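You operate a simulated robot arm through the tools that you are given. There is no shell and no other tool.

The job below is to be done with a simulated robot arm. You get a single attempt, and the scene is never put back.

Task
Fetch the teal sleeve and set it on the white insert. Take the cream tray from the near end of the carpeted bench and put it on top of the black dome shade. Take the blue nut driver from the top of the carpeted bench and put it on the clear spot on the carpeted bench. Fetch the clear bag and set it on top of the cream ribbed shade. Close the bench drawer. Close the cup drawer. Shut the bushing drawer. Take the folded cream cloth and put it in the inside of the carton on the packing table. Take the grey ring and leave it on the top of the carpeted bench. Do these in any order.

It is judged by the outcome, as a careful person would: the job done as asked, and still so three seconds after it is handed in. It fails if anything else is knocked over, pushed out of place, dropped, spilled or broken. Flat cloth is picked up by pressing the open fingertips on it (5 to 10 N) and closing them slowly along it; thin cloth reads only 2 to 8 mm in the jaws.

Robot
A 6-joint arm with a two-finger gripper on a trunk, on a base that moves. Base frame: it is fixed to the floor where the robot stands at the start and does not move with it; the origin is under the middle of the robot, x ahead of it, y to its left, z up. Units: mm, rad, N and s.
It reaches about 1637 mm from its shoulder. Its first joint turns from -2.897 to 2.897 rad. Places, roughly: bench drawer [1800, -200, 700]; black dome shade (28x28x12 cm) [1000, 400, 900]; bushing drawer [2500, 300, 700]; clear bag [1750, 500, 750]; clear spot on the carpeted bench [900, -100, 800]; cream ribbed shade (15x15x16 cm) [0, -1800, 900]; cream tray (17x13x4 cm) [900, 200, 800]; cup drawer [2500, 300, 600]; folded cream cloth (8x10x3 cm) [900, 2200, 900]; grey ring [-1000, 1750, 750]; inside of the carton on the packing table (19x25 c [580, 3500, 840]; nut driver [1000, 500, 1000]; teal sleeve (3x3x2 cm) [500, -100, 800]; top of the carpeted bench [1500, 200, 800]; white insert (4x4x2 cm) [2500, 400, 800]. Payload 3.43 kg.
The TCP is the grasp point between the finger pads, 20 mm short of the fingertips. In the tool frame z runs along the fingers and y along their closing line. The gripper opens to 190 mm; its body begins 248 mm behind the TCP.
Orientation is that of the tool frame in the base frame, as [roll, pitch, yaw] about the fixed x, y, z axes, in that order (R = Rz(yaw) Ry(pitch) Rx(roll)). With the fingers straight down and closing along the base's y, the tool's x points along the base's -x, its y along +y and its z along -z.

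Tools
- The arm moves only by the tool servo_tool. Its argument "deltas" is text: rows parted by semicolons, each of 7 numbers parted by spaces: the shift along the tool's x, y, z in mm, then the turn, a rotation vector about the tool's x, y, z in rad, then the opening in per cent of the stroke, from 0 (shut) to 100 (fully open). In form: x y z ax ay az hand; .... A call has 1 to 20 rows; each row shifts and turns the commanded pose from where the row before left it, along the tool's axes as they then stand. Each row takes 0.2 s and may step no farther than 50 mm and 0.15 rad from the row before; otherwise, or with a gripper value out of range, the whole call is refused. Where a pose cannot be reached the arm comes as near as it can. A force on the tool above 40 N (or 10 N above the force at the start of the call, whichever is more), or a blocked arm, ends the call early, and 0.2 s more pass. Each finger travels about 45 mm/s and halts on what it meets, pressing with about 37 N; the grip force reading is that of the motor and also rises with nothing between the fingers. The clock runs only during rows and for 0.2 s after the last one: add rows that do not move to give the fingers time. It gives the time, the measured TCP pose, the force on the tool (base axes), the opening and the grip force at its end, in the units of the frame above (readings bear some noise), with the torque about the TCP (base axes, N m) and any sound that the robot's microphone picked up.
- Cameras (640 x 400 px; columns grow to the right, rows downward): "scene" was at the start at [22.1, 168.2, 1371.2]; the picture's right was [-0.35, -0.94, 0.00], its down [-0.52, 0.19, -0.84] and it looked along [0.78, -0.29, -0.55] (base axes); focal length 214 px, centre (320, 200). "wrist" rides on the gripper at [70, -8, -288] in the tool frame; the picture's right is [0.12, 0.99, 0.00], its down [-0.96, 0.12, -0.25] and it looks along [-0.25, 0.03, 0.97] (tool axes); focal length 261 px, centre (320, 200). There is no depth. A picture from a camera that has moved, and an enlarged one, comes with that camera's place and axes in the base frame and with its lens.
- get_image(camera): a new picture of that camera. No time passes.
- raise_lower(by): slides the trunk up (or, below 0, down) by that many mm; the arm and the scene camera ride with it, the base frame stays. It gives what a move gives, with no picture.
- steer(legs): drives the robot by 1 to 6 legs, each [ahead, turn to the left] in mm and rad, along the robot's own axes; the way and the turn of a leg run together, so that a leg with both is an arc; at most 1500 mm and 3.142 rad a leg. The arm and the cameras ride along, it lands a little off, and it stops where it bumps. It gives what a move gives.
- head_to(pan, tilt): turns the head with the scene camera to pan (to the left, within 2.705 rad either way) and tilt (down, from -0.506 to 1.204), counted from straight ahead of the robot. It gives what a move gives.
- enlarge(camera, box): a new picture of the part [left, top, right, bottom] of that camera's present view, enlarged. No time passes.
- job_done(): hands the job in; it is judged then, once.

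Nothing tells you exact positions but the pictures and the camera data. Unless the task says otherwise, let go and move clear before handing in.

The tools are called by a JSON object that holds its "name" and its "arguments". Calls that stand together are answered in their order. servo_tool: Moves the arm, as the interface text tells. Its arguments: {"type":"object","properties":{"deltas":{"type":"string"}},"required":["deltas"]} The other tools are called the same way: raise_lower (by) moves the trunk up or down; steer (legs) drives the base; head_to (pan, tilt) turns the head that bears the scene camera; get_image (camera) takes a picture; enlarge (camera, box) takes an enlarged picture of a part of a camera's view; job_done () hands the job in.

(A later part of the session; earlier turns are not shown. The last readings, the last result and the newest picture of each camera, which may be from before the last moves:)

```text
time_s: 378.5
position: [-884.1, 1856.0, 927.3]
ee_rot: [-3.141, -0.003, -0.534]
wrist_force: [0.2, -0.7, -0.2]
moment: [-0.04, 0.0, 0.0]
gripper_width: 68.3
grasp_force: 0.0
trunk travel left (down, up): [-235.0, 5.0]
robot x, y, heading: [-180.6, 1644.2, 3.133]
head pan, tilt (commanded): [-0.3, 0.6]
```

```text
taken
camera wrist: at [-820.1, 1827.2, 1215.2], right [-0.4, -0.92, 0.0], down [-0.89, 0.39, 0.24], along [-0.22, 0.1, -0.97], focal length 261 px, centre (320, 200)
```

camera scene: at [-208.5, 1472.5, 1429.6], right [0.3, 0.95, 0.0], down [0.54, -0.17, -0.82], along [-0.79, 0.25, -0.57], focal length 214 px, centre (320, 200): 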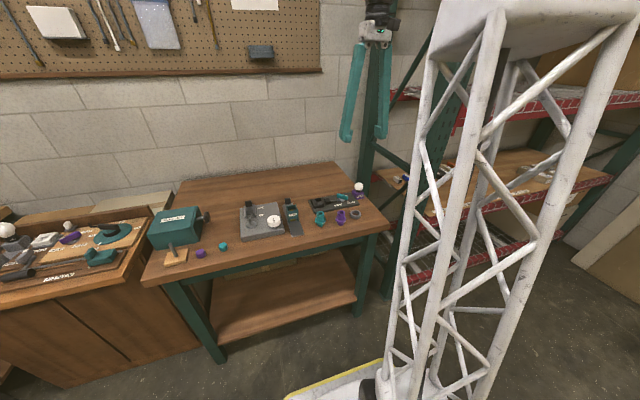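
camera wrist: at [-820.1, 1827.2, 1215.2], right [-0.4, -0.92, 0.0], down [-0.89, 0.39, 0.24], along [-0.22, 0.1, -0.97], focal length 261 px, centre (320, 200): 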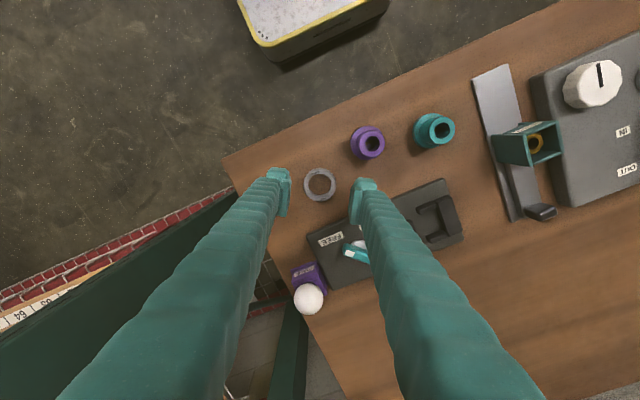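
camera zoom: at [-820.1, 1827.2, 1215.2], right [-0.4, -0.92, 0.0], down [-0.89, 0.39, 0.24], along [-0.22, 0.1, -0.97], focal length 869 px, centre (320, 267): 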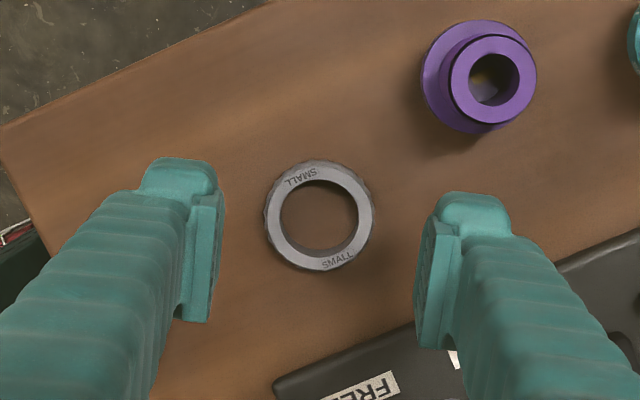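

{"name": "servo_tool", "arguments": {"deltas": "-5 0 20 0 0 0 36; 0 0 20 0 0 0 36; 0 0 12 0 0 0 36; 0 0 0 0 0 0 36"}}

{"name": "enlarge", "arguments": {"camera": "wrist", "box": [240, 120, 400, 240]}}

{"name": "enlarge", "arguments": {"camera": "scene", "box": [300, 160, 400, 250]}}

```text
time_s: 379.5
position: [-886.8, 1858.1, 877.5]
ee_rot: [-3.14, -0.003, -0.534]
wrist_force: [0.1, -0.2, 0.0]
moment: [-0.02, -0.02, 0.0]
gripper_width: 68.1
grasp_force: 0.0
trunk travel left (down, up): [-235.0, 5.0]
robot x, y, heading: [-180.9, 1643.6, 3.137]
head pan, tilt (commanded): [-0.3, 0.6]
```

```text
3.33 times, centred on (320, 180) of wrist
camera zoom: at [-823.3, 1829.2, 1165.0], right [-0.4, -0.92, 0.0], down [-0.89, 0.39, 0.24], along [-0.22, 0.1, -0.97], focal length 869 px, centre (320, 267)
```

zoom: 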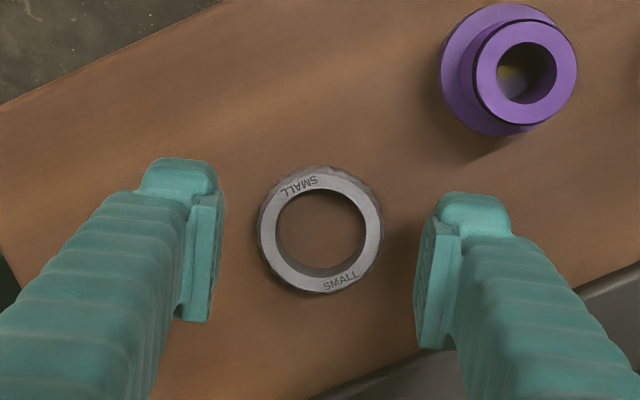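

```text
4.44 times, centred on (350, 205) of scene
camera zoom: at [-208.2, 1472.4, 1429.6], right [0.3, 0.95, 0.0], down [0.54, -0.17, -0.83], along [-0.79, 0.25, -0.56], focal length 953 px, centre (187, 178)
```

zoom: 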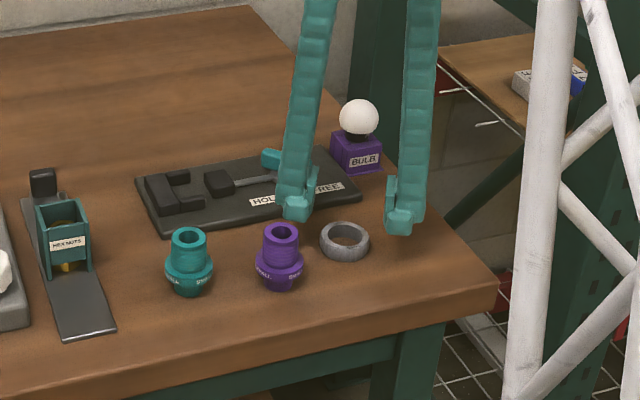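

{"name": "servo_tool", "arguments": {"deltas": "-1.5 0 12 0 0 0 36; 0 0 10 0 0 0 36; 0 0 4 0 0 0 36; 0 0 0 0 0 0 36"}}

{"name": "servo_tool", "arguments": {"deltas": "0 0 2 0 0 0 36; 0 0 2 0 0 0 36; 0 0 0 0 0 0 36"}}

{"name": "servo_tool", "arguments": {"deltas": "0 0 2 0 0 0 36; 0 0 0 0 0 0 36"}}

{"name": "enlarge", "arguments": {"camera": "scene", "box": [300, 160, 400, 250]}}

```text
time_s: 380.5
position: [-888.1, 1857.3, 851.7]
ee_rot: [-3.139, -0.002, -0.535]
wrist_force: [-0.4, 0.1, -0.3]
moment: [0.01, 0.0, -0.03]
gripper_width: 68.1
grasp_force: 0.0
trunk travel left (down, up): [-235.0, 5.0]
robot x, y, heading: [-177.5, 1645.2, 3.132]
head pan, tilt (commanded): [-0.3, 0.6]
```

```text
time_s: 381.3
position: [-886.8, 1858.5, 849.1]
ee_rot: [-3.141, -0.003, -0.535]
wrist_force: [0.1, -0.1, 0.2]
moment: [0.0, 0.01, 0.02]
gripper_width: 68.4
grasp_force: 0.1
trunk travel left (down, up): [-235.0, 5.0]
robot x, y, heading: [-180.0, 1643.4, 3.136]
head pan, tilt (commanded): [-0.3, 0.6]
```

```text
time_s: 381.9
position: [-887.7, 1857.7, 845.5]
ee_rot: [-3.14, -0.004, -0.535]
wrist_force: [0.7, -0.6, -0.3]
moment: [-0.02, 0.0, 0.0]
gripper_width: 68.4
grasp_force: 0.1
trunk travel left (down, up): [-235.0, 5.0]
robot x, y, heading: [-182.5, 1643.5, 3.133]
head pan, tilt (commanded): [-0.3, 0.6]
```

```text
4.44 times, centred on (350, 205) of scene
camera zoom: at [-208.2, 1472.4, 1429.6], right [0.3, 0.95, 0.0], down [0.54, -0.17, -0.83], along [-0.79, 0.25, -0.56], focal length 953 px, centre (187, 178)
```

zoom: 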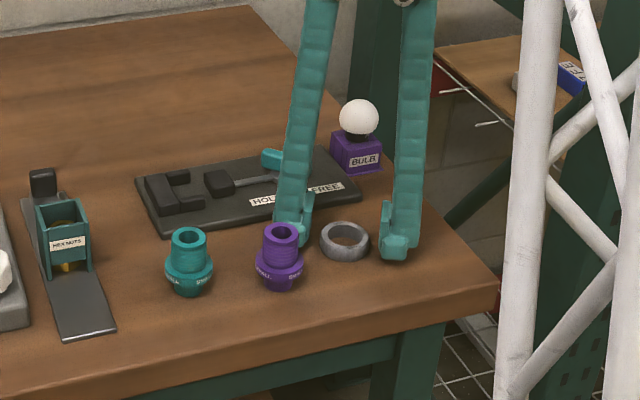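

{"name": "servo_tool", "arguments": {"deltas": "0 0 2 0 0 0 36; 0 0 0 0 0 0 36"}}

{"name": "servo_tool", "arguments": {"deltas": "0 0 2 0 0 0 36; 0 0 0 0 0 0 36"}}

{"name": "servo_tool", "arguments": {"deltas": "0 0 2 0 0 0 36; 0 0 0 0 0 0 36"}}

```text
time_s: 382.5
position: [-887.6, 1858.3, 843.5]
ee_rot: [3.142, -0.003, -0.534]
wrist_force: [-0.2, 0.0, 0.4]
moment: [0.01, 0.02, 0.0]
gripper_width: 68.3
grasp_force: 0.2
trunk travel left (down, up): [-235.0, 5.0]
robot x, y, heading: [-183.3, 1644.3, 3.129]
head pan, tilt (commanded): [-0.3, 0.6]
```

```text
time_s: 383.1
position: [-886.0, 1857.5, 842.4]
ee_rot: [-3.141, -0.004, -0.534]
wrist_force: [-0.2, 0.4, 0.0]
moment: [-0.01, 0.02, -0.03]
gripper_width: 68.5
grasp_force: 0.1
trunk travel left (down, up): [-235.0, 5.0]
robot x, y, heading: [-178.8, 1647.6, 3.128]
head pan, tilt (commanded): [-0.3, 0.6]
```

```text
time_s: 383.7
position: [-887.7, 1858.6, 839.9]
ee_rot: [-3.139, -0.004, -0.535]
wrist_force: [-0.1, -0.2, 1.3]
moment: [-0.01, -0.03, 0.01]
gripper_width: 68.6
grasp_force: 0.0
trunk travel left (down, up): [-235.0, 5.0]
robot x, y, heading: [-179.5, 1645.2, 3.139]
head pan, tilt (commanded): [-0.3, 0.6]
```

{"name": "servo_tool", "arguments": {"deltas": "0 0 1.5 0 0 0 36; 0 0 0 0 0 0 36"}}

{"name": "enlarge", "arguments": {"camera": "wrist", "box": [240, 120, 400, 240]}}

```text
time_s: 384.3
position: [-887.2, 1857.9, 839.6]
ee_rot: [-3.142, -0.003, -0.533]
wrist_force: [1.9, 0.2, 20.6]
moment: [-0.3, 0.18, 0.05]
gripper_width: 68.3
grasp_force: 0.0
trunk travel left (down, up): [-235.0, 5.0]
robot x, y, heading: [-177.6, 1643.0, 3.131]
head pan, tilt (commanded): [-0.3, 0.6]
```

```text
3.33 times, centred on (320, 180) of wrist
camera zoom: at [-824.3, 1828.8, 1126.7], right [-0.4, -0.92, 0.0], down [-0.89, 0.39, 0.25], along [-0.22, 0.1, -0.97], focal length 869 px, centre (320, 267)
```

zoom: 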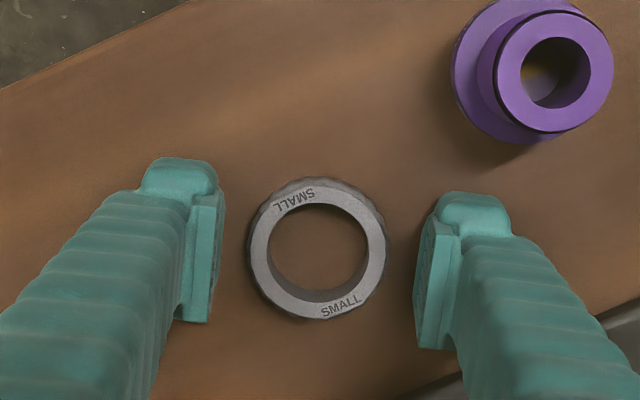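

Contact with the table. Raising 3 mm and closing on the ring.

{"name": "servo_tool", "arguments": {"deltas": "0 0 -3.5 0 0 0 36; 0 0 0 0 0 0 32; 0 0 0 0 0 0 29; 0 0 0 0 0 0 27; 0 0 0 0 0 0 25; 0 0 0 0 0 0 23; 0 0 0 0 0 0 21; 0 0 0 0 0 0 21"}}

{"name": "enlarge", "arguments": {"camera": "wrist", "box": [240, 120, 400, 240]}}

```text
time_s: 386.1
position: [-887.8, 1858.5, 841.1]
ee_rot: [-3.139, -0.005, -0.536]
wrist_force: [0.1, -1.1, 1.2]
moment: [-0.02, 0.03, -0.03]
gripper_width: 45.7
grasp_force: 36.9
trunk travel left (down, up): [-235.0, 5.0]
robot x, y, heading: [-185.0, 1645.3, 3.132]
head pan, tilt (commanded): [-0.3, 0.6]
```

```text
3.33 times, centred on (320, 180) of wrist
camera zoom: at [-824.6, 1828.9, 1128.6], right [-0.4, -0.92, 0.0], down [-0.89, 0.39, 0.24], along [-0.22, 0.1, -0.97], focal length 869 px, centre (320, 267)
```

zoom: 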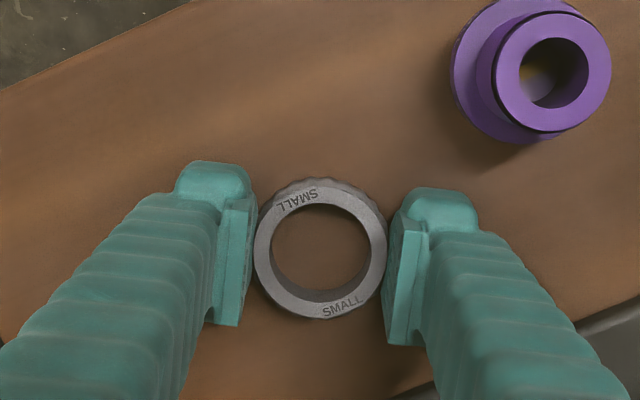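

Gripped at 45.7 mm. Lifting straight up, then returning to the travel pose.

{"name": "servo_tool", "arguments": {"deltas": "0 0 -5 0 0 0 19; 0 0 -20 0 0 0 19; 0 0 -40 0 0 0 19; 0 0 -40 0 0 0 19; 0 0 -40 0 0 0 19; 0 0 -40 0 0 0 19; 0 0 -40 0 0 0 19; 0 0 -40 0 0 0 19; 0 0 -40 0 0 0 19; 0 0 -40 0 0 -0.131 19; 0 0 0 0 0 -0.131 19; 0 0 0 0 0 -0.131 19; 0 0 0 0 0 -0.131 19; 0 0 0 0 0 0 19"}}

{"name": "get_image", "arguments": {"camera": "wrist"}}

```text
time_s: 389.1
position: [-890.6, 1858.8, 1186.5]
ee_rot: [-3.141, -0.003, -0.01]
wrist_force: [-1.0, -0.3, -0.4]
moment: [0.03, -0.02, 0.01]
gripper_width: 45.1
grasp_force: 36.6
trunk travel left (down, up): [-235.0, 5.0]
robot x, y, heading: [-181.0, 1643.1, 3.133]
head pan, tilt (commanded): [-0.3, 0.6]
```

```text
taken
camera wrist: at [-821.3, 1866.1, 1474.3], right [0.11, -0.99, 0.0], down [-0.96, -0.11, 0.24], along [-0.24, -0.03, -0.97], focal length 261 px, centre (320, 200)
```

wrist: 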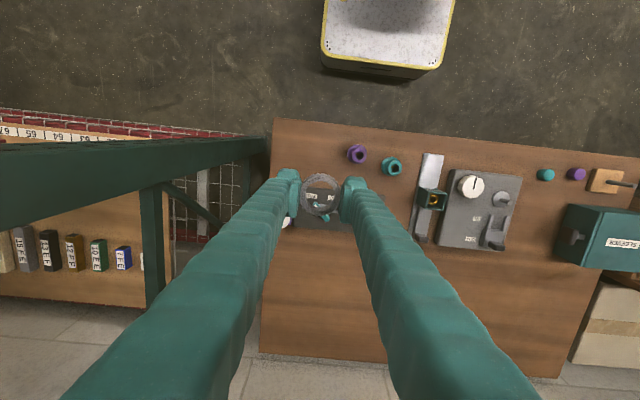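

{"name": "servo_tool", "arguments": {"deltas": "25 35.7 0 0 0 0 19; 25 35.7 0 0 0 0 19; 25 35.7 0 0 0 0 19; 25 35.7 0 0 0 0 19; 25 35.7 0 0 0 0 19; 25 35.7 0 0 0 0 19; 0 0 0 0 0 0 19"}}

{"name": "steer", "arguments": {"legs": [[0, -0.49], [-1175, 0], [0, 2.07]]}}

{"name": "head_to", "arguments": {"pan": -0.2, "tilt": 0.6}}

{"name": "get_image", "arguments": {"camera": "scene"}}

{"name": "get_image", "arguments": {"camera": "wrist"}}

```text
time_s: 390.7
position: [-741.6, 1644.4, 1186.9]
ee_rot: [3.14, -0.003, -0.009]
wrist_force: [-0.4, -0.4, 0.2]
moment: [-0.03, 0.02, 0.0]
gripper_width: 45.9
grasp_force: 36.8
trunk travel left (down, up): [-235.0, 5.0]
robot x, y, heading: [-181.2, 1644.6, 3.132]
head pan, tilt (commanded): [-0.3, 0.6]
```

```text
time_s: 403.3
position: [829.8, 511.0, 1186.4]
ee_rot: [-3.141, -0.004, 1.559]
wrist_force: [0.3, 0.6, 0.6]
moment: [0.0, -0.01, 0.0]
gripper_width: 45.2
grasp_force: 36.9
trunk travel left (down, up): [-235.0, 5.0]
robot x, y, heading: [832.3, 1070.9, -1.584]
head pan, tilt (commanded): [-0.3, 0.6]
```

```text
time_s: 404.0
position: [831.2, 510.4, 1186.0]
ee_rot: [3.141, -0.003, 1.559]
wrist_force: [0.0, -0.2, -1.2]
moment: [-0.01, 0.02, 0.01]
gripper_width: 44.9
grasp_force: 36.7
trunk travel left (down, up): [-235.0, 5.0]
robot x, y, heading: [834.7, 1075.7, -1.583]
head pan, tilt (commanded): [-0.201, 0.6]
```

```text
taken
camera scene: at [1011.9, 1042.9, 1429.6], right [-0.98, 0.21, 0.0], down [0.12, 0.55, -0.83], along [-0.18, -0.81, -0.56], focal length 214 px, centre (320, 200)
```

scene: 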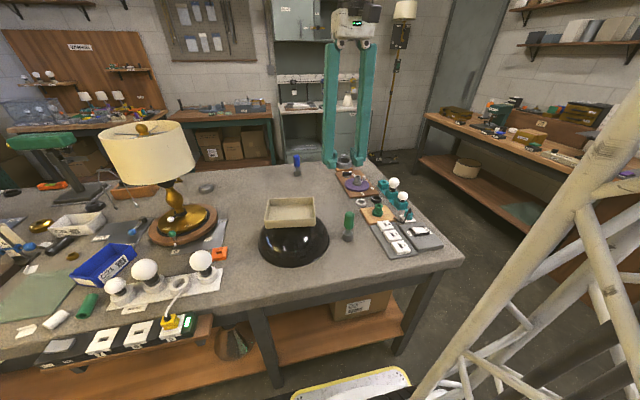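

```text
taken
camera wrist: at [821.8, 579.7, 1474.3], right [0.99, 0.11, 0.0], down [0.1, -0.96, 0.24], along [0.03, -0.24, -0.97], focal length 261 px, centre (320, 200)
```

wrist: 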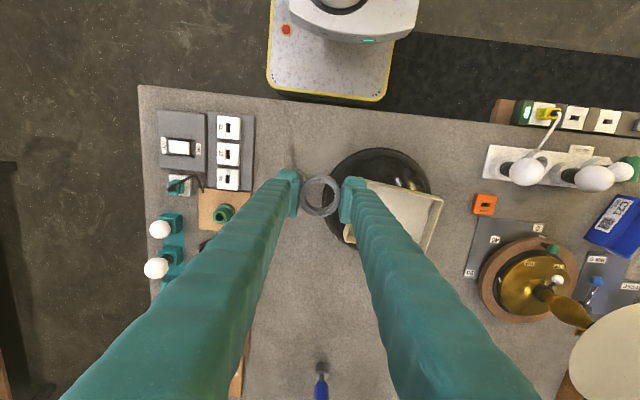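

Everything on the bench is as I left it. I'll set the ring on the clear carpet at about (810, 160).

{"name": "servo_tool", "arguments": {"deltas": "-43.8 -2.1 0 0 0 0 19; -43.8 -2.1 0 0 0 0 19; -43.8 -2.1 0 0 0 0 19; -43.8 -2.1 0 0 0 0 19; -43.8 -2.1 0 0 0 0 19; -43.8 -2.1 0 0 0 0 19; -43.8 -2.1 0 0 0 0 19; -43.8 -2.1 0 0 0 0 19; 0 0 40 0 0 0 19; 0 0 40 0 0 0 19; 0 0 40 0 0 0 19; 0 0 40 0 0 0 19; 0 0 40 0 0 0 19; 0 0 0 0 0 0 19"}}

{"name": "get_image", "arguments": {"camera": "wrist"}}

{"name": "enlarge", "arguments": {"camera": "scene", "box": [240, 130, 440, 255]}}

```text
time_s: 407.0
position: [809.6, 162.4, 987.4]
ee_rot: [-3.141, -0.005, 1.558]
wrist_force: [-0.3, -0.4, -0.2]
moment: [0.03, -0.02, 0.01]
gripper_width: 45.1
grasp_force: 37.5
trunk travel left (down, up): [-235.0, 5.0]
robot x, y, heading: [833.4, 1068.9, -1.588]
head pan, tilt (commanded): [-0.201, 0.6]
```

```text
taken
camera wrist: at [800.6, 230.4, 1274.4], right [0.99, 0.11, 0.0], down [0.1, -0.96, 0.24], along [0.03, -0.24, -0.97], focal length 261 px, centre (320, 200)
```

wrist: 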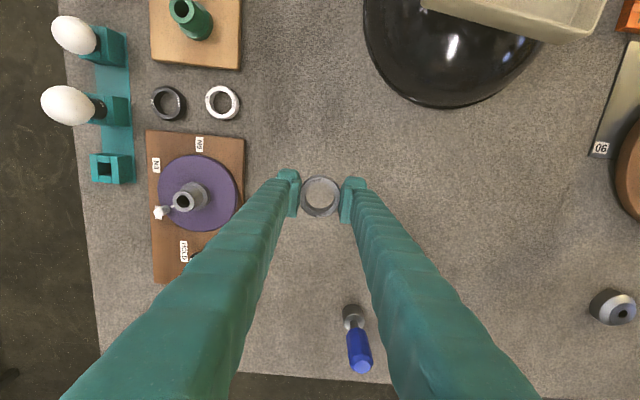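

```text
3.20 times, centred on (340, 192) of scene
camera zoom: at [1011.9, 1042.7, 1429.6], right [-0.98, 0.21, 0.0], down [0.12, 0.55, -0.82], along [-0.17, -0.81, -0.57], focal length 686 px, centre (256, 224)
```

zoom: 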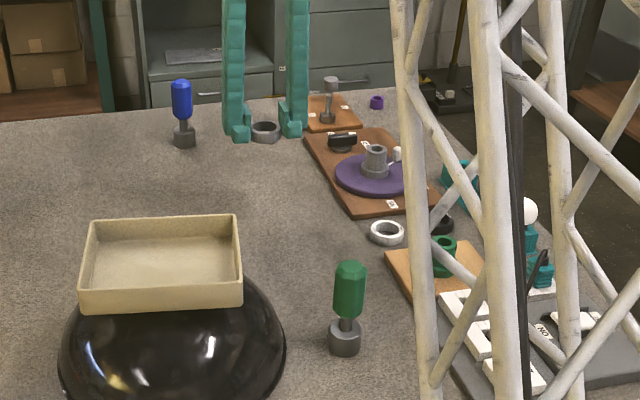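

{"name": "servo_tool", "arguments": {"deltas": "0 0 40 0 0 0 19; 0 0 40 0 0 0 19; 0 0 35 0 0 0 19; 0 0 12 0 0 0 19; 0 0 0 0 0 0 19"}}

{"name": "servo_tool", "arguments": {"deltas": "0 0 3 0 0 0 19; 0 0 2 0 0 0 19; 0 0 0 0 0 0 19"}}

{"name": "servo_tool", "arguments": {"deltas": "0 0 1.5 0 0 0 19; 0 0 0 0 0 0 19"}}

```text
time_s: 408.2
position: [809.3, 161.6, 857.2]
ee_rot: [-3.142, -0.002, 1.56]
wrist_force: [0.0, -0.5, -0.8]
moment: [0.04, 0.03, 0.01]
gripper_width: 44.8
grasp_force: 36.9
trunk travel left (down, up): [-235.0, 5.0]
robot x, y, heading: [828.6, 1071.0, -1.583]
head pan, tilt (commanded): [-0.201, 0.6]
```

```text
time_s: 409.0
position: [809.4, 162.3, 853.0]
ee_rot: [3.141, -0.004, 1.559]
wrist_force: [-0.3, -0.2, 0.2]
moment: [0.02, 0.0, 0.01]
gripper_width: 45.0
grasp_force: 36.9
trunk travel left (down, up): [-235.0, 5.0]
robot x, y, heading: [830.7, 1072.1, -1.583]
head pan, tilt (commanded): [-0.201, 0.6]
```

```text
time_s: 409.6
position: [808.3, 163.0, 852.0]
ee_rot: [-3.141, -0.002, 1.558]
wrist_force: [-0.1, 0.2, 0.1]
moment: [-0.01, -0.01, -0.04]
gripper_width: 44.6
grasp_force: 36.7
trunk travel left (down, up): [-235.0, 5.0]
robot x, y, heading: [833.5, 1069.4, -1.581]
head pan, tilt (commanded): [-0.201, 0.6]
```

{"name": "servo_tool", "arguments": {"deltas": "0 0 1 0 0 0 19; 0 0 0 0 0 0 19"}}

{"name": "servo_tool", "arguments": {"deltas": "0 0 1 0 0 0 19; 0 0 0 0 0 0 19"}}

```text
time_s: 410.2
position: [808.9, 163.0, 850.5]
ee_rot: [-3.14, -0.004, 1.559]
wrist_force: [-0.2, 0.9, -0.1]
moment: [0.01, 0.02, -0.02]
gripper_width: 45.0
grasp_force: 36.8
trunk travel left (down, up): [-235.0, 5.0]
robot x, y, heading: [834.0, 1073.6, -1.584]
head pan, tilt (commanded): [-0.201, 0.6]
```

```text
time_s: 410.8
position: [809.5, 161.8, 850.0]
ee_rot: [3.141, -0.002, 1.556]
wrist_force: [-1.7, 0.9, 9.4]
moment: [0.04, 0.08, 0.05]
gripper_width: 45.1
grasp_force: 37.2
trunk travel left (down, up): [-235.0, 5.0]
robot x, y, heading: [834.8, 1070.5, -1.583]
head pan, tilt (commanded): [-0.201, 0.6]
```

Touchdown on the carpet. Releasing the ring slowly and rising.

{"name": "servo_tool", "arguments": {"deltas": "0 0 -0.5 0 0 0 19; 0 0 0 0 0 0 25; 0 0 0 0 0 0 28; 0 0 0 0 0 0 32; 0 0 0 0 0 0 38; 0 0 0 0 0 0 38; 0 0 -20 0 0 0 38; 0 0 -40 0 0 0 38; 0 0 -40 0 0 0 38; 0 0 -40 0 0 0 38; 0 0 -40 0 0 0 38; 0 0 -40 0 0 0 38; 0 0 -40 0 0 0 38; 0 0 -40 0 0 0 38; 0 0 -30 0 0 0 38; 0 0 0 0 0 0 38"}}

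{"name": "get_image", "arguments": {"camera": "wrist"}}

```text
time_s: 414.2
position: [808.2, 159.3, 1181.0]
ee_rot: [3.14, -0.004, 1.558]
wrist_force: [0.6, 0.6, 0.0]
moment: [0.0, 0.04, 0.0]
gripper_width: 72.2
grasp_force: 0.0
trunk travel left (down, up): [-235.0, 5.0]
robot x, y, heading: [832.4, 1073.2, -1.585]
head pan, tilt (commanded): [-0.201, 0.6]
```

```text
taken
camera wrist: at [799.2, 229.2, 1468.8], right [0.99, 0.11, 0.0], down [0.1, -0.96, 0.24], along [0.03, -0.24, -0.97], focal length 261 px, centre (320, 200)
```

wrist: 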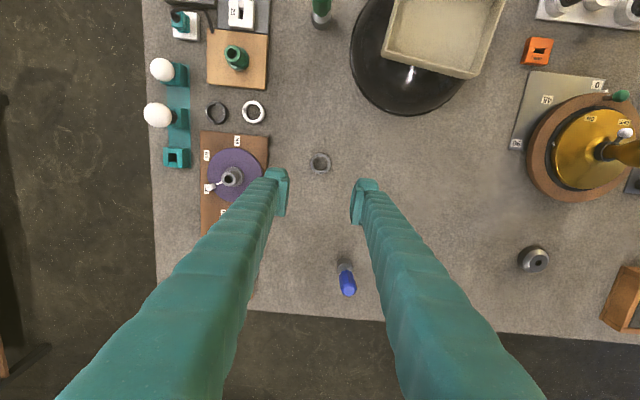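

The grey ring is on the bench. Last task: the folded cloth. I'll retract, turn around, and approach the small table.

{"name": "servo_tool", "arguments": {"deltas": "44 0 0 0 0 0 38; 44 0 0 0 0 0 38; 44 0 0 0 0 0 38; 44 0 0 0 0 0 38; 44 0 0 0 0 0 38; 44 0 0 0 0 0 38; 44 0 0 0 0 0 38; 44 0 0 0 0 0 38; 0 0 0 0 0 0 38"}}

{"name": "steer", "arguments": {"legs": [[0, -3.141], [200, 0]]}}

{"name": "head_to", "arguments": {"pan": -0.2, "tilt": 0.5}}

{"name": "get_image", "arguments": {"camera": "scene"}}

{"name": "get_image", "arguments": {"camera": "wrist"}}

```text
time_s: 416.2
position: [811.9, 514.1, 1184.1]
ee_rot: [-3.14, -0.003, 1.559]
wrist_force: [0.1, -0.1, 0.1]
moment: [-0.05, -0.03, -0.01]
gripper_width: 72.4
grasp_force: 0.2
trunk travel left (down, up): [-235.0, 5.0]
robot x, y, heading: [831.7, 1072.8, -1.583]
head pan, tilt (commanded): [-0.201, 0.6]
```

```text
time_s: 425.6
position: [866.8, 1833.8, 1182.8]
ee_rot: [-3.14, -0.002, -1.599]
wrist_force: [-0.2, 0.6, -0.5]
moment: [0.03, 0.01, 0.01]
gripper_width: 72.2
grasp_force: 0.1
trunk travel left (down, up): [-235.0, 5.0]
robot x, y, heading: [839.8, 1273.4, 1.542]
head pan, tilt (commanded): [-0.201, 0.6]
```

```text
time_s: 426.2
position: [867.8, 1832.7, 1183.6]
ee_rot: [-3.142, -0.004, -1.598]
wrist_force: [0.7, 0.3, -0.3]
moment: [-0.01, -0.03, 0.0]
gripper_width: 72.2
grasp_force: 0.1
trunk travel left (down, up): [-235.0, 5.0]
robot x, y, heading: [836.0, 1275.9, 1.542]
head pan, tilt (commanded): [-0.201, 0.499]
```

```text
taken
camera scene: at [657.1, 1309.7, 1438.7], right [0.97, -0.23, 0.0], down [-0.11, -0.47, -0.88], along [0.2, 0.85, -0.48], focal length 214 px, centre (320, 200)
```

scene: 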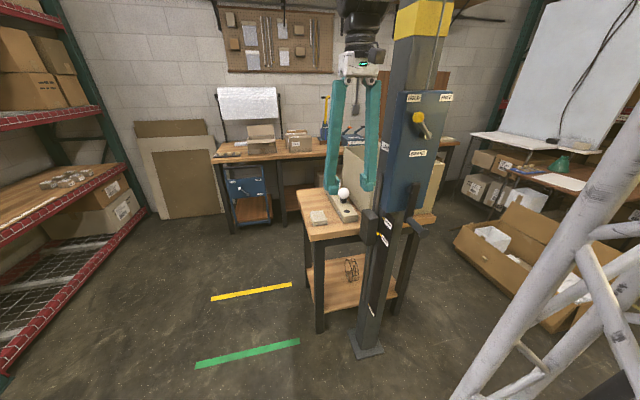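

```text
taken
camera wrist: at [872.8, 1762.7, 1471.4], right [-1.0, -0.09, 0.0], down [-0.09, 0.97, 0.24], along [-0.02, 0.24, -0.97], focal length 261 px, centre (320, 200)
```

wrist: 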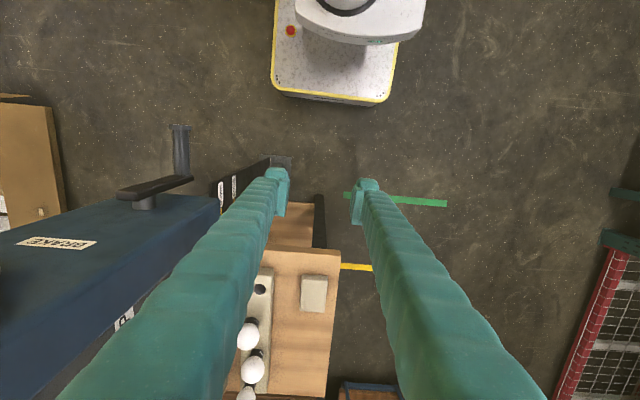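

The blue brake post is close on the right, so I'll back off and come at the cloth from the left, keeping the arm well clear of the post.

{"name": "steer", "arguments": {"legs": [[-200, 0], [0, 0.76], [470, 0], [0, -1.0]]}}

{"name": "head_to", "arguments": {"pan": -0.1, "tilt": 0.4}}

{"name": "get_image", "arguments": {"camera": "scene"}}

{"name": "enlarge", "arguments": {"camera": "scene", "box": [200, 100, 440, 260]}}

{"name": "get_image", "arguments": {"camera": "wrist"}}

```text
time_s: 435.0
position: [689.5, 1949.4, 1183.7]
ee_rot: [-3.141, -0.003, -1.848]
wrist_force: [0.8, 0.5, 0.4]
moment: [0.01, -0.03, -0.03]
gripper_width: 72.1
grasp_force: 0.0
trunk travel left (down, up): [-235.0, 5.0]
robot x, y, heading: [527.6, 1416.2, 1.296]
head pan, tilt (commanded): [-0.201, 0.499]
```

```text
time_s: 435.7
position: [688.7, 1947.1, 1183.4]
ee_rot: [3.14, -0.003, -1.848]
wrist_force: [-0.6, 0.0, 0.1]
moment: [0.01, -0.02, -0.01]
gripper_width: 71.9
grasp_force: 0.0
trunk travel left (down, up): [-235.0, 5.0]
robot x, y, heading: [522.9, 1417.0, 1.288]
head pan, tilt (commanded): [-0.099, 0.4]
```

```text
taken
camera scene: at [348.6, 1498.8, 1447.8], right [0.93, -0.37, 0.0], down [-0.14, -0.36, -0.92], along [0.34, 0.86, -0.39], focal length 214 px, centre (320, 200)
```

scene: 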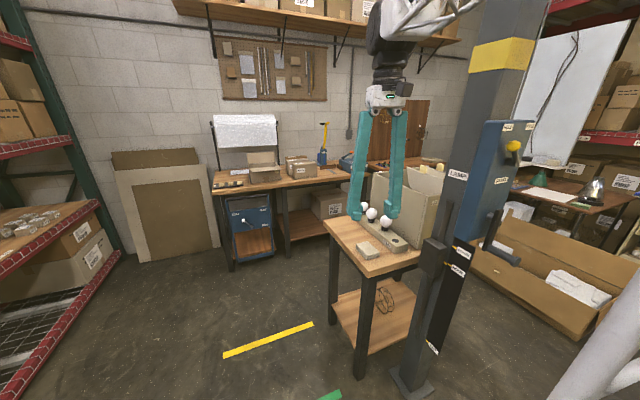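

```text
2.50 times, centred on (320, 180) of scene
camera zoom: at [348.6, 1498.8, 1447.8], right [0.93, -0.37, 0.0], down [-0.14, -0.36, -0.92], along [0.34, 0.86, -0.39], focal length 536 px, centre (320, 250)
```

zoom: 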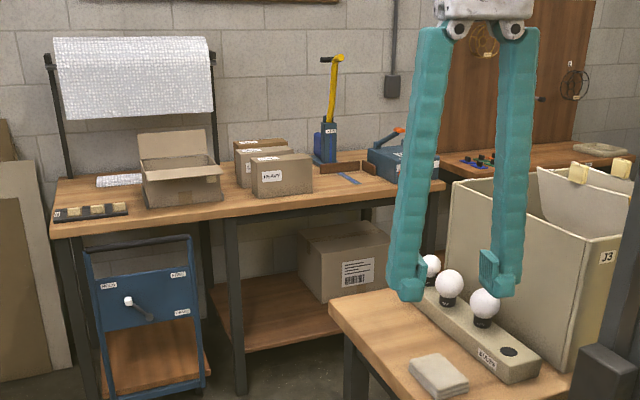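

```text
taken
camera wrist: at [677.6, 1879.2, 1471.4], right [-0.99, 0.16, 0.0], down [0.15, 0.96, 0.24], along [0.04, 0.24, -0.97], focal length 261 px, centre (320, 200)
```

wrist: 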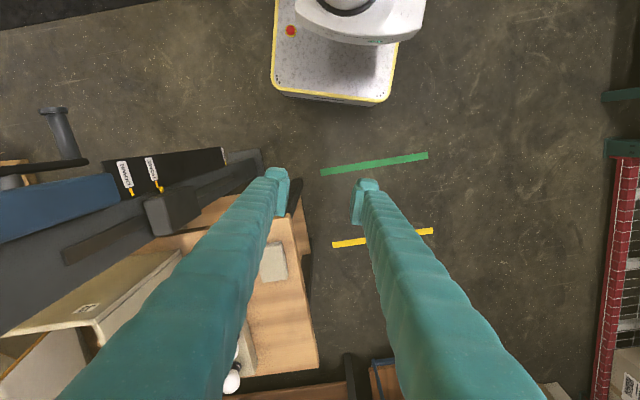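

The cloth is at about (848, 2177), top near z≈855, and the arm's approach from here is clear of the post. Moving above it.

{"name": "servo_tool", "arguments": {"deltas": "-37.7 -12.9 18.6 0 0 0 60; -37.7 -12.9 18.6 0 0 0 60; -37.7 -12.9 18.6 0 0 0 60; -37.7 -12.9 18.6 0 0 0 60; -37.7 -12.9 18.6 0 0 0 60; -37.7 -12.9 18.6 0 0 0 60; -37.7 -12.9 18.6 0 0 0 60; 0 0 0 0 0 0 60"}}

{"name": "get_image", "arguments": {"camera": "wrist"}}

{"name": "enlarge", "arguments": {"camera": "wrist", "box": [240, 120, 400, 240]}}

{"name": "get_image", "arguments": {"camera": "scene"}}

```text
time_s: 437.5
position: [848.9, 2179.4, 1050.7]
ee_rot: [3.141, -0.006, -1.848]
wrist_force: [-0.2, 0.5, -1.1]
moment: [-0.05, 0.03, 0.02]
gripper_width: 113.9
grasp_force: 0.1
trunk travel left (down, up): [-235.0, 5.0]
robot x, y, heading: [524.3, 1416.8, 1.291]
head pan, tilt (commanded): [-0.099, 0.4]
```

```text
taken
camera wrist: at [837.4, 2109.9, 1338.9], right [-0.99, 0.16, 0.0], down [0.15, 0.96, 0.24], along [0.04, 0.24, -0.97], focal length 261 px, centre (320, 200)
```

wrist: 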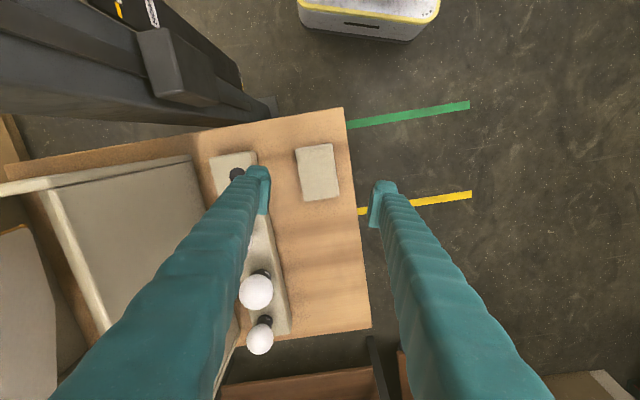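

```text
3.33 times, centred on (320, 180) of wrist
camera zoom: at [837.4, 2109.9, 1338.9], right [-0.99, 0.16, 0.0], down [0.15, 0.96, 0.24], along [0.04, 0.24, -0.97], focal length 869 px, centre (320, 267)
```

zoom: 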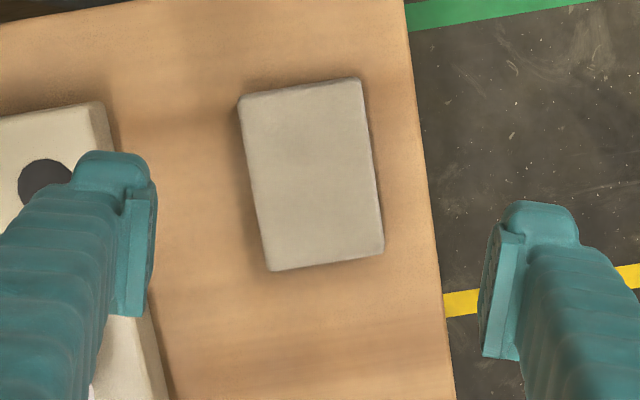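

```text
taken
camera scene: at [348.7, 1499.2, 1447.8], right [0.93, -0.37, 0.0], down [-0.14, -0.36, -0.92], along [0.34, 0.86, -0.39], focal length 214 px, centre (320, 200)
```

scene: 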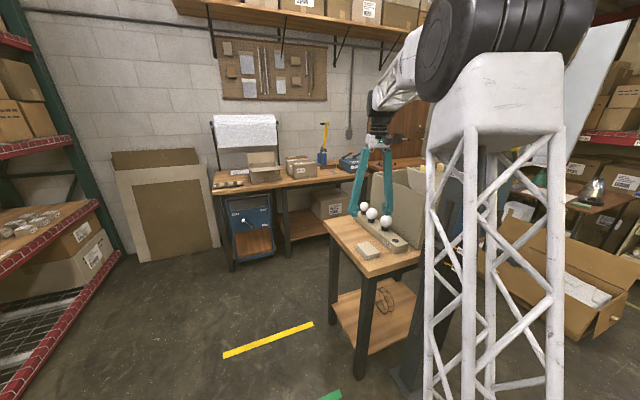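

The cloth block lies at about (851, 2176), turned ~15° from my gripper. I'll align and go down partway.

{"name": "servo_tool", "arguments": {"deltas": "2.6 -3.4 20 0 0 -0.134 56; 0 0 30 0 0 -0.133 56; 0 0 40 0 0 0 56; 0 0 40 0 0 0 56; 0 0 15 0 0 0 56; 0 0 0 0 0 0 56"}}

{"name": "enlarge", "arguments": {"camera": "wrist", "box": [240, 120, 400, 240]}}

{"name": "enlarge", "arguments": {"camera": "scene", "box": [330, 190, 440, 270]}}

```text
time_s: 438.9
position: [851.3, 2171.6, 905.9]
ee_rot: [3.14, -0.004, -1.58]
wrist_force: [0.9, -0.3, 0.1]
moment: [-0.04, 0.0, 0.0]
gripper_width: 106.3
grasp_force: 0.0
trunk travel left (down, up): [-235.0, 5.0]
robot x, y, heading: [521.9, 1418.3, 1.292]
head pan, tilt (commanded): [-0.099, 0.4]
```

```text
3.33 times, centred on (320, 180) of wrist
camera zoom: at [858.2, 2103.0, 1193.4], right [-0.99, -0.11, 0.0], down [-0.1, 0.96, 0.24], along [-0.03, 0.24, -0.97], focal length 869 px, centre (320, 267)
```

zoom: 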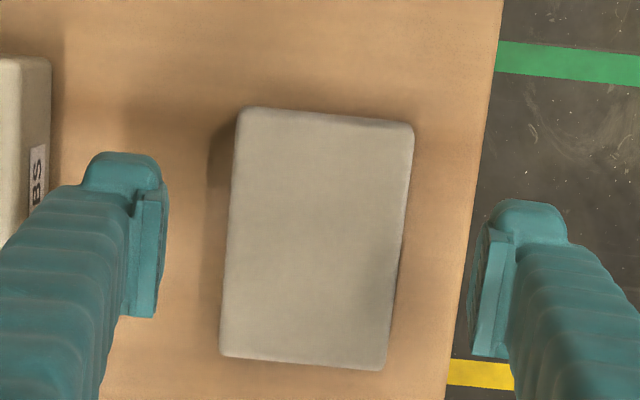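

```text
5.00 times, centred on (385, 230) of scene
camera zoom: at [348.6, 1498.9, 1447.8], right [0.93, -0.37, 0.0], down [-0.14, -0.36, -0.92], along [0.34, 0.86, -0.39], focal length 1072 px, centre (-5, 50)
```

zoom: 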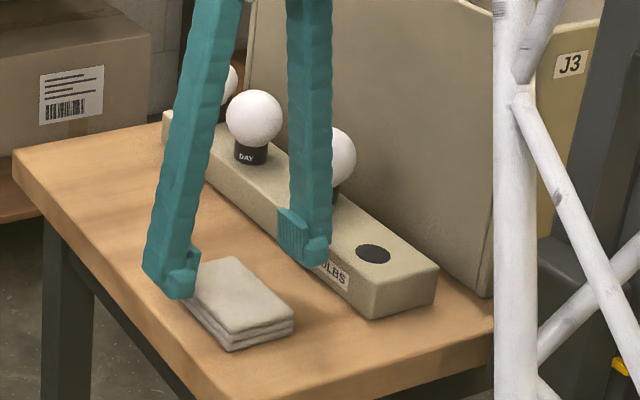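

The folded cloth (layered stack) is nearly centred. Small correction and slow descent to the tabletop.

{"name": "servo_tool", "arguments": {"deltas": "-4.5 -1.4 15 0 0 0 52; 0 0 15 0 0 0 52; 0 0 8 0 0 0 52; 0 0 0 0 0 0 52"}}

{"name": "servo_tool", "arguments": {"deltas": "0 0 3 0 0 0 52; 0 0 2 0 0 0 52; 0 0 0 0 0 0 52"}}

{"name": "servo_tool", "arguments": {"deltas": "0 0 2 0 0 0 52; 0 0 0 0 0 0 52"}}

{"name": "enlarge", "arguments": {"camera": "wrist", "box": [240, 120, 400, 240]}}

```text
time_s: 439.9
position: [852.8, 2177.7, 869.5]
ee_rot: [3.139, -0.004, -1.581]
wrist_force: [0.4, -0.4, 0.5]
moment: [0.0, 0.01, 0.0]
gripper_width: 98.7
grasp_force: 0.0
trunk travel left (down, up): [-235.0, 5.0]
robot x, y, heading: [525.3, 1414.8, 1.292]
head pan, tilt (commanded): [-0.099, 0.4]
```

```text
time_s: 440.7
position: [852.6, 2177.0, 864.0]
ee_rot: [3.141, -0.005, -1.583]
wrist_force: [-0.3, 0.8, 0.7]
moment: [0.01, -0.01, -0.03]
gripper_width: 98.9
grasp_force: 0.1
trunk travel left (down, up): [-235.0, 5.0]
robot x, y, heading: [524.2, 1414.9, 1.289]
head pan, tilt (commanded): [-0.099, 0.4]
```

```text
time_s: 441.3
position: [852.4, 2177.2, 862.2]
ee_rot: [3.139, -0.003, -1.583]
wrist_force: [-0.5, 0.7, 0.2]
moment: [0.01, 0.0, -0.02]
gripper_width: 98.6
grasp_force: 0.0
trunk travel left (down, up): [-235.0, 5.0]
robot x, y, heading: [521.6, 1415.4, 1.294]
head pan, tilt (commanded): [-0.099, 0.4]
```

```text
3.33 times, centred on (320, 180) of wrist
camera zoom: at [859.5, 2108.0, 1149.8], right [-0.99, -0.11, 0.0], down [-0.1, 0.96, 0.24], along [-0.03, 0.24, -0.97], focal length 869 px, centre (320, 267)
```

zoom: 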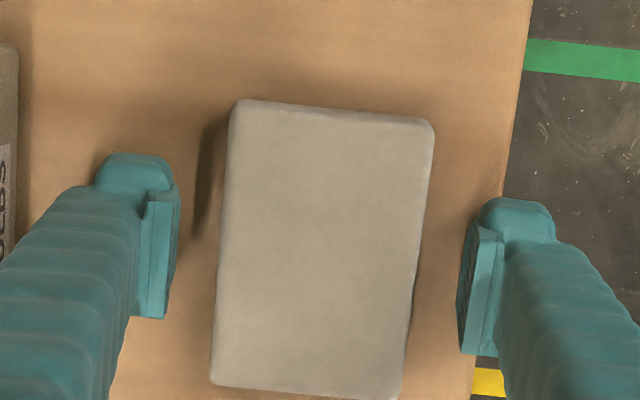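

{"name": "servo_tool", "arguments": {"deltas": "0 0 2 0 0 0 52; 0 0 0 0 0 0 52"}}

{"name": "servo_tool", "arguments": {"deltas": "0 0 2 0 0 0 52; 0 0 0 0 0 0 52"}}

{"name": "servo_tool", "arguments": {"deltas": "0 0 2 0 0 0 52; 0 0 0 0 0 0 52"}}

{"name": "enlarge", "arguments": {"camera": "scene", "box": [330, 200, 420, 270]}}

```text
time_s: 441.9
position: [852.2, 2177.2, 860.8]
ee_rot: [3.139, -0.003, -1.582]
wrist_force: [0.0, 0.4, -0.4]
moment: [-0.02, 0.02, 0.02]
gripper_width: 98.9
grasp_force: 0.1
trunk travel left (down, up): [-235.0, 5.0]
robot x, y, heading: [523.3, 1414.2, 1.29]
head pan, tilt (commanded): [-0.099, 0.4]
```

```text
time_s: 442.5
position: [853.4, 2176.9, 859.3]
ee_rot: [3.14, -0.004, -1.582]
wrist_force: [0.0, 0.2, -0.9]
moment: [0.01, -0.01, -0.01]
gripper_width: 98.7
grasp_force: 0.0
trunk travel left (down, up): [-235.0, 5.0]
robot x, y, heading: [521.5, 1412.2, 1.294]
head pan, tilt (commanded): [-0.099, 0.4]
```

```text
time_s: 443.1
position: [853.1, 2177.5, 857.8]
ee_rot: [3.141, -0.003, -1.582]
wrist_force: [-1.3, -0.9, 20.6]
moment: [0.01, -0.23, -0.09]
gripper_width: 98.9
grasp_force: 0.0
trunk travel left (down, up): [-235.0, 5.0]
robot x, y, heading: [523.1, 1412.3, 1.289]
head pan, tilt (commanded): [-0.099, 0.4]
```

```text
5.71 times, centred on (375, 235) of scene
camera zoom: at [348.2, 1498.1, 1448.2], right [0.93, -0.37, 0.0], down [-0.14, -0.36, -0.92], along [0.34, 0.86, -0.39], focal length 1226 px, centre (6, 0)
```

zoom: 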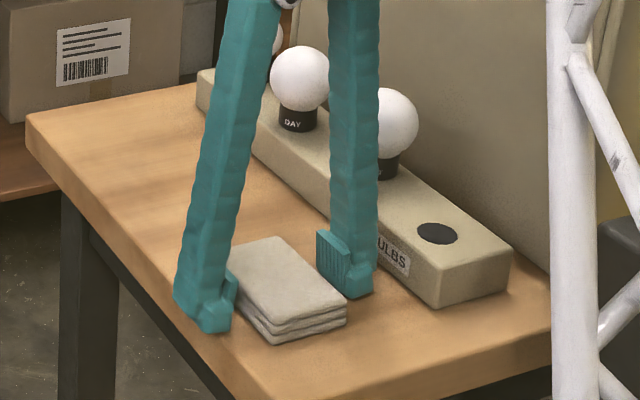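

Touching the table. Raising 4.5 mm and closing slowly on the cloth's sides.

{"name": "servo_tool", "arguments": {"deltas": "0 0 -4.5 0 0 0 52; 0 0 0 0 0 0 47; 0 0 0 0 0 0 43; 0 0 0 0 0 0 40; 0 0 0 0 0 0 38; 0 0 0 0 0 0 36; 0 0 0 0 0 0 36"}}

{"name": "enlarge", "arguments": {"camera": "wrist", "box": [240, 120, 400, 240]}}

{"name": "enlarge", "arguments": {"camera": "scene", "box": [330, 200, 420, 270]}}

```text
time_s: 444.7
position: [852.1, 2177.9, 860.2]
ee_rot: [3.139, -0.004, -1.583]
wrist_force: [0.4, 0.4, 0.1]
moment: [0.0, -0.04, -0.01]
gripper_width: 69.9
grasp_force: 4.0
trunk travel left (down, up): [-235.0, 5.0]
robot x, y, heading: [520.2, 1413.3, 1.287]
head pan, tilt (commanded): [-0.099, 0.4]
```

```text
3.33 times, centred on (320, 180) of wrist
camera zoom: at [859.5, 2108.4, 1147.7], right [-0.99, -0.11, 0.0], down [-0.1, 0.96, 0.24], along [-0.03, 0.24, -0.97], focal length 869 px, centre (320, 267)
```

zoom: 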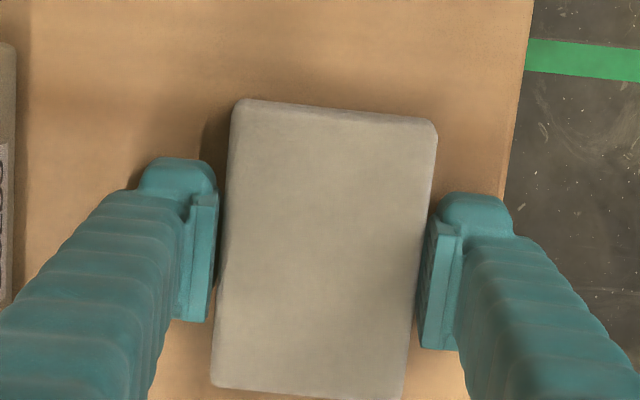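

```text
5.71 times, centred on (375, 235) of scene
camera zoom: at [348.6, 1498.9, 1447.8], right [0.93, -0.37, 0.0], down [-0.14, -0.36, -0.92], along [0.34, 0.86, -0.39], focal length 1226 px, centre (6, 0)
```

zoom: 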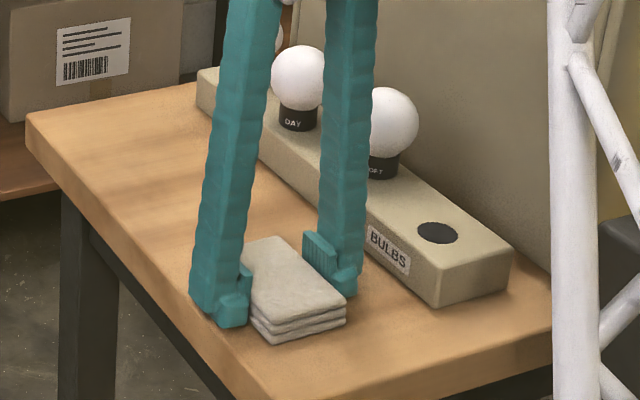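

{"name": "servo_tool", "arguments": {"deltas": "0 0 0 0 0 0 35; 0 0 0 0 0 0 34; 0 0 0 0 0 0 33; 0 0 0 0 0 0 32; 0 0 0 0 0 0 32"}}

{"name": "enlarge", "arguments": {"camera": "wrist", "box": [240, 120, 400, 240]}}

```text
time_s: 445.9
position: [851.0, 2177.7, 859.6]
ee_rot: [3.14, -0.003, -1.582]
wrist_force: [-0.5, 0.3, -0.3]
moment: [0.0, 0.0, 0.0]
gripper_width: 68.6
grasp_force: 37.4
trunk travel left (down, up): [-235.0, 5.0]
robot x, y, heading: [525.2, 1415.1, 1.287]
head pan, tilt (commanded): [-0.099, 0.4]
```

```text
3.33 times, centred on (320, 180) of wrist
camera zoom: at [859.5, 2108.4, 1147.7], right [-0.99, -0.11, 0.0], down [-0.1, 0.96, 0.24], along [-0.03, 0.24, -0.97], focal length 869 px, centre (320, 267)
```

zoom: 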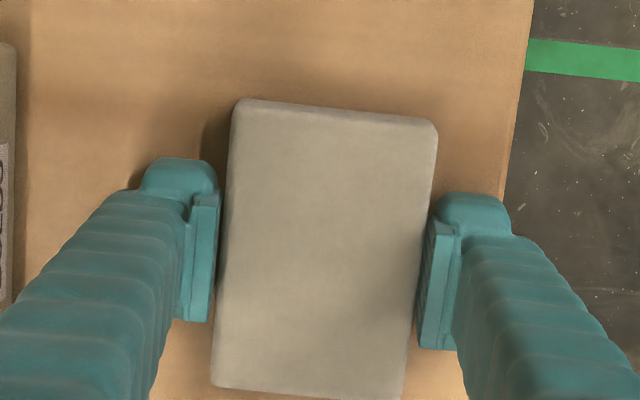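

It's firm, gripped at 68.6 mm with 37 N. Lifting.

{"name": "servo_tool", "arguments": {"deltas": "0 0 -5 0 0 0 31; 0 0 -15 0 0 0 31; 0 0 -25 0 0 0 31; 0 0 -30 0 0 0 31; 0 0 0 0 0 0 31"}}

{"name": "enlarge", "arguments": {"camera": "scene", "box": [320, 180, 420, 260]}}

```text
time_s: 447.1
position: [852.6, 2177.4, 936.1]
ee_rot: [3.14, -0.005, -1.58]
wrist_force: [-0.5, 0.8, -0.5]
moment: [0.02, 0.04, 0.03]
gripper_width: 68.5
grasp_force: 36.9
trunk travel left (down, up): [-235.0, 5.0]
robot x, y, heading: [520.0, 1414.9, 1.292]
head pan, tilt (commanded): [-0.099, 0.4]
```

```text
5.00 times, centred on (370, 220) of scene
camera zoom: at [348.6, 1498.9, 1447.8], right [0.93, -0.37, 0.0], down [-0.14, -0.36, -0.92], along [0.34, 0.86, -0.39], focal length 1072 px, centre (70, 100)
```

zoom: 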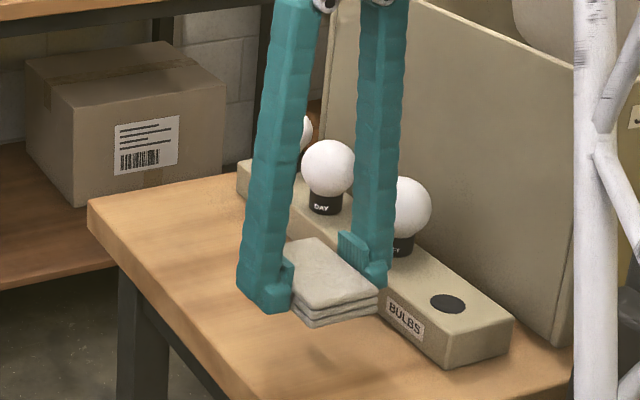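

The cloth comes up level and intact. Raising and retracting, then driving past the small table toward the packing table.

{"name": "servo_tool", "arguments": {"deltas": "0 0 -40 0 0 0 31; 0 0 -40 0 0 0 31; 0 0 -40 0 0 0 31; 0 0 -40 0 0 0 31; 0 0 -40 0 0 0 31; 0 0 -40 0 0 0 31; 38.4 26.6 0 0 0 0 31; 38.4 26.6 0 0 0 0 31; 38.4 26.6 0 0 0 0 31; 38.4 26.6 0 0 0 0 31; 38.4 26.6 0 0 0 0 31; 38.4 26.6 0 0 0 0 31; 0 0 0 0 0 0 31"}}

{"name": "steer", "arguments": {"legs": [[0, 0.318], [1250, 0]]}}

{"name": "head_to", "arguments": {"pan": 0.0, "tilt": 0.5}}

{"name": "get_image", "arguments": {"camera": "scene"}}

{"name": "get_image", "arguments": {"camera": "wrist"}}

```text
time_s: 449.9
position: [691.2, 1948.2, 1178.2]
ee_rot: [3.14, -0.004, -1.581]
wrist_force: [1.3, -0.6, -0.2]
moment: [0.09, 0.0, -0.03]
gripper_width: 68.2
grasp_force: 36.6
trunk travel left (down, up): [-235.0, 5.0]
robot x, y, heading: [519.6, 1415.2, 1.296]
head pan, tilt (commanded): [-0.099, 0.4]
```

```text
time_s: 457.3
position: [461.6, 3227.8, 1177.0]
ee_rot: [3.139, -0.003, -1.259]
wrist_force: [0.3, 0.3, 0.3]
moment: [-0.02, 0.02, 0.0]
gripper_width: 68.4
grasp_force: 36.8
trunk travel left (down, up): [-235.0, 5.0]
robot x, y, heading: [468.2, 2669.3, 1.617]
head pan, tilt (commanded): [-0.099, 0.4]
```

```text
time_s: 457.9
position: [462.2, 3226.8, 1177.4]
ee_rot: [3.142, -0.003, -1.26]
wrist_force: [0.3, 0.3, -0.3]
moment: [0.02, 0.02, 0.01]
gripper_width: 68.4
grasp_force: 37.1
trunk travel left (down, up): [-235.0, 5.0]
robot x, y, heading: [472.6, 2668.5, 1.616]
head pan, tilt (commanded): [0.0, 0.499]
```

```text
taken
camera scene: at [269.4, 2691.3, 1438.7], right [1.0, 0.04, 0.0], down [0.02, -0.48, -0.88], along [-0.04, 0.88, -0.48], focal length 214 px, centre (320, 200)
```

scene: 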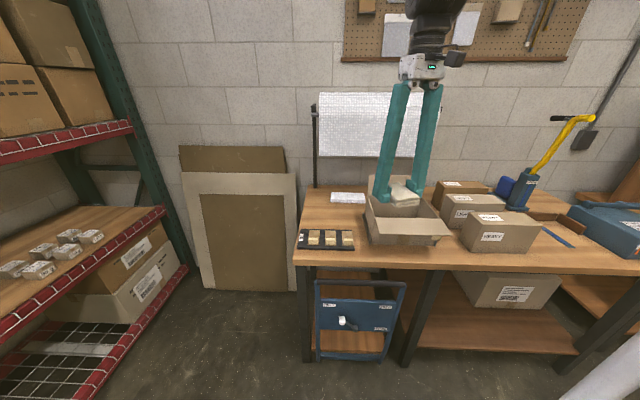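

```text
taken
camera wrist: at [490.1, 3163.3, 1464.6], right [-0.91, -0.42, 0.0], down [-0.4, 0.88, 0.24], along [-0.1, 0.22, -0.97], focal length 261 px, centre (320, 200)
```

wrist: 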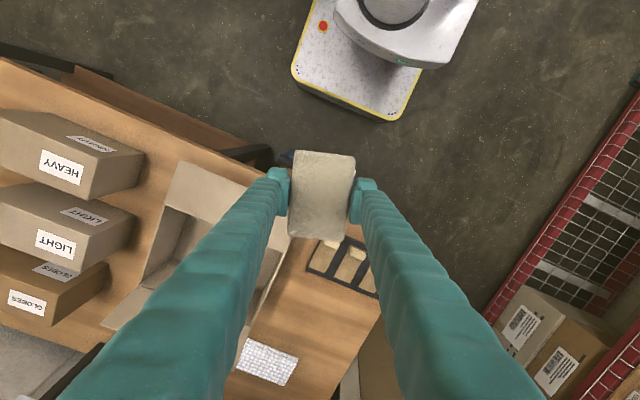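

{"name": "enlarge", "arguments": {"camera": "wrist", "box": [80, 140, 300, 340]}}

{"name": "enlarge", "arguments": {"camera": "scene", "box": [330, 160, 480, 270]}}

```text
2.00 times, centred on (190, 240) of wrist
camera zoom: at [490.1, 3163.3, 1464.6], right [-0.91, -0.42, 0.0], down [-0.4, 0.88, 0.24], along [-0.1, 0.22, -0.97], focal length 521 px, centre (580, 120)
```

zoom: 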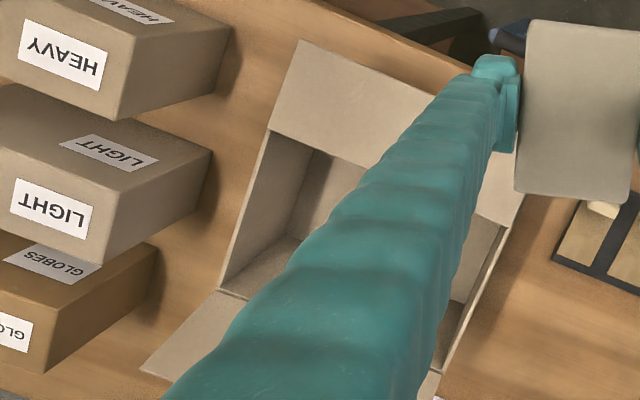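

```text
3.64 times, centred on (405, 215) of scene
camera zoom: at [269.4, 2691.3, 1438.7], right [1.0, 0.04, 0.0], down [0.02, -0.48, -0.88], along [-0.04, 0.88, -0.48], focal length 780 px, centre (11, 146)
```

zoom: 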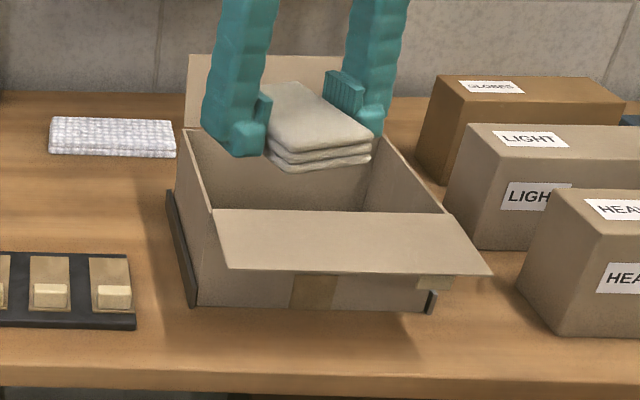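

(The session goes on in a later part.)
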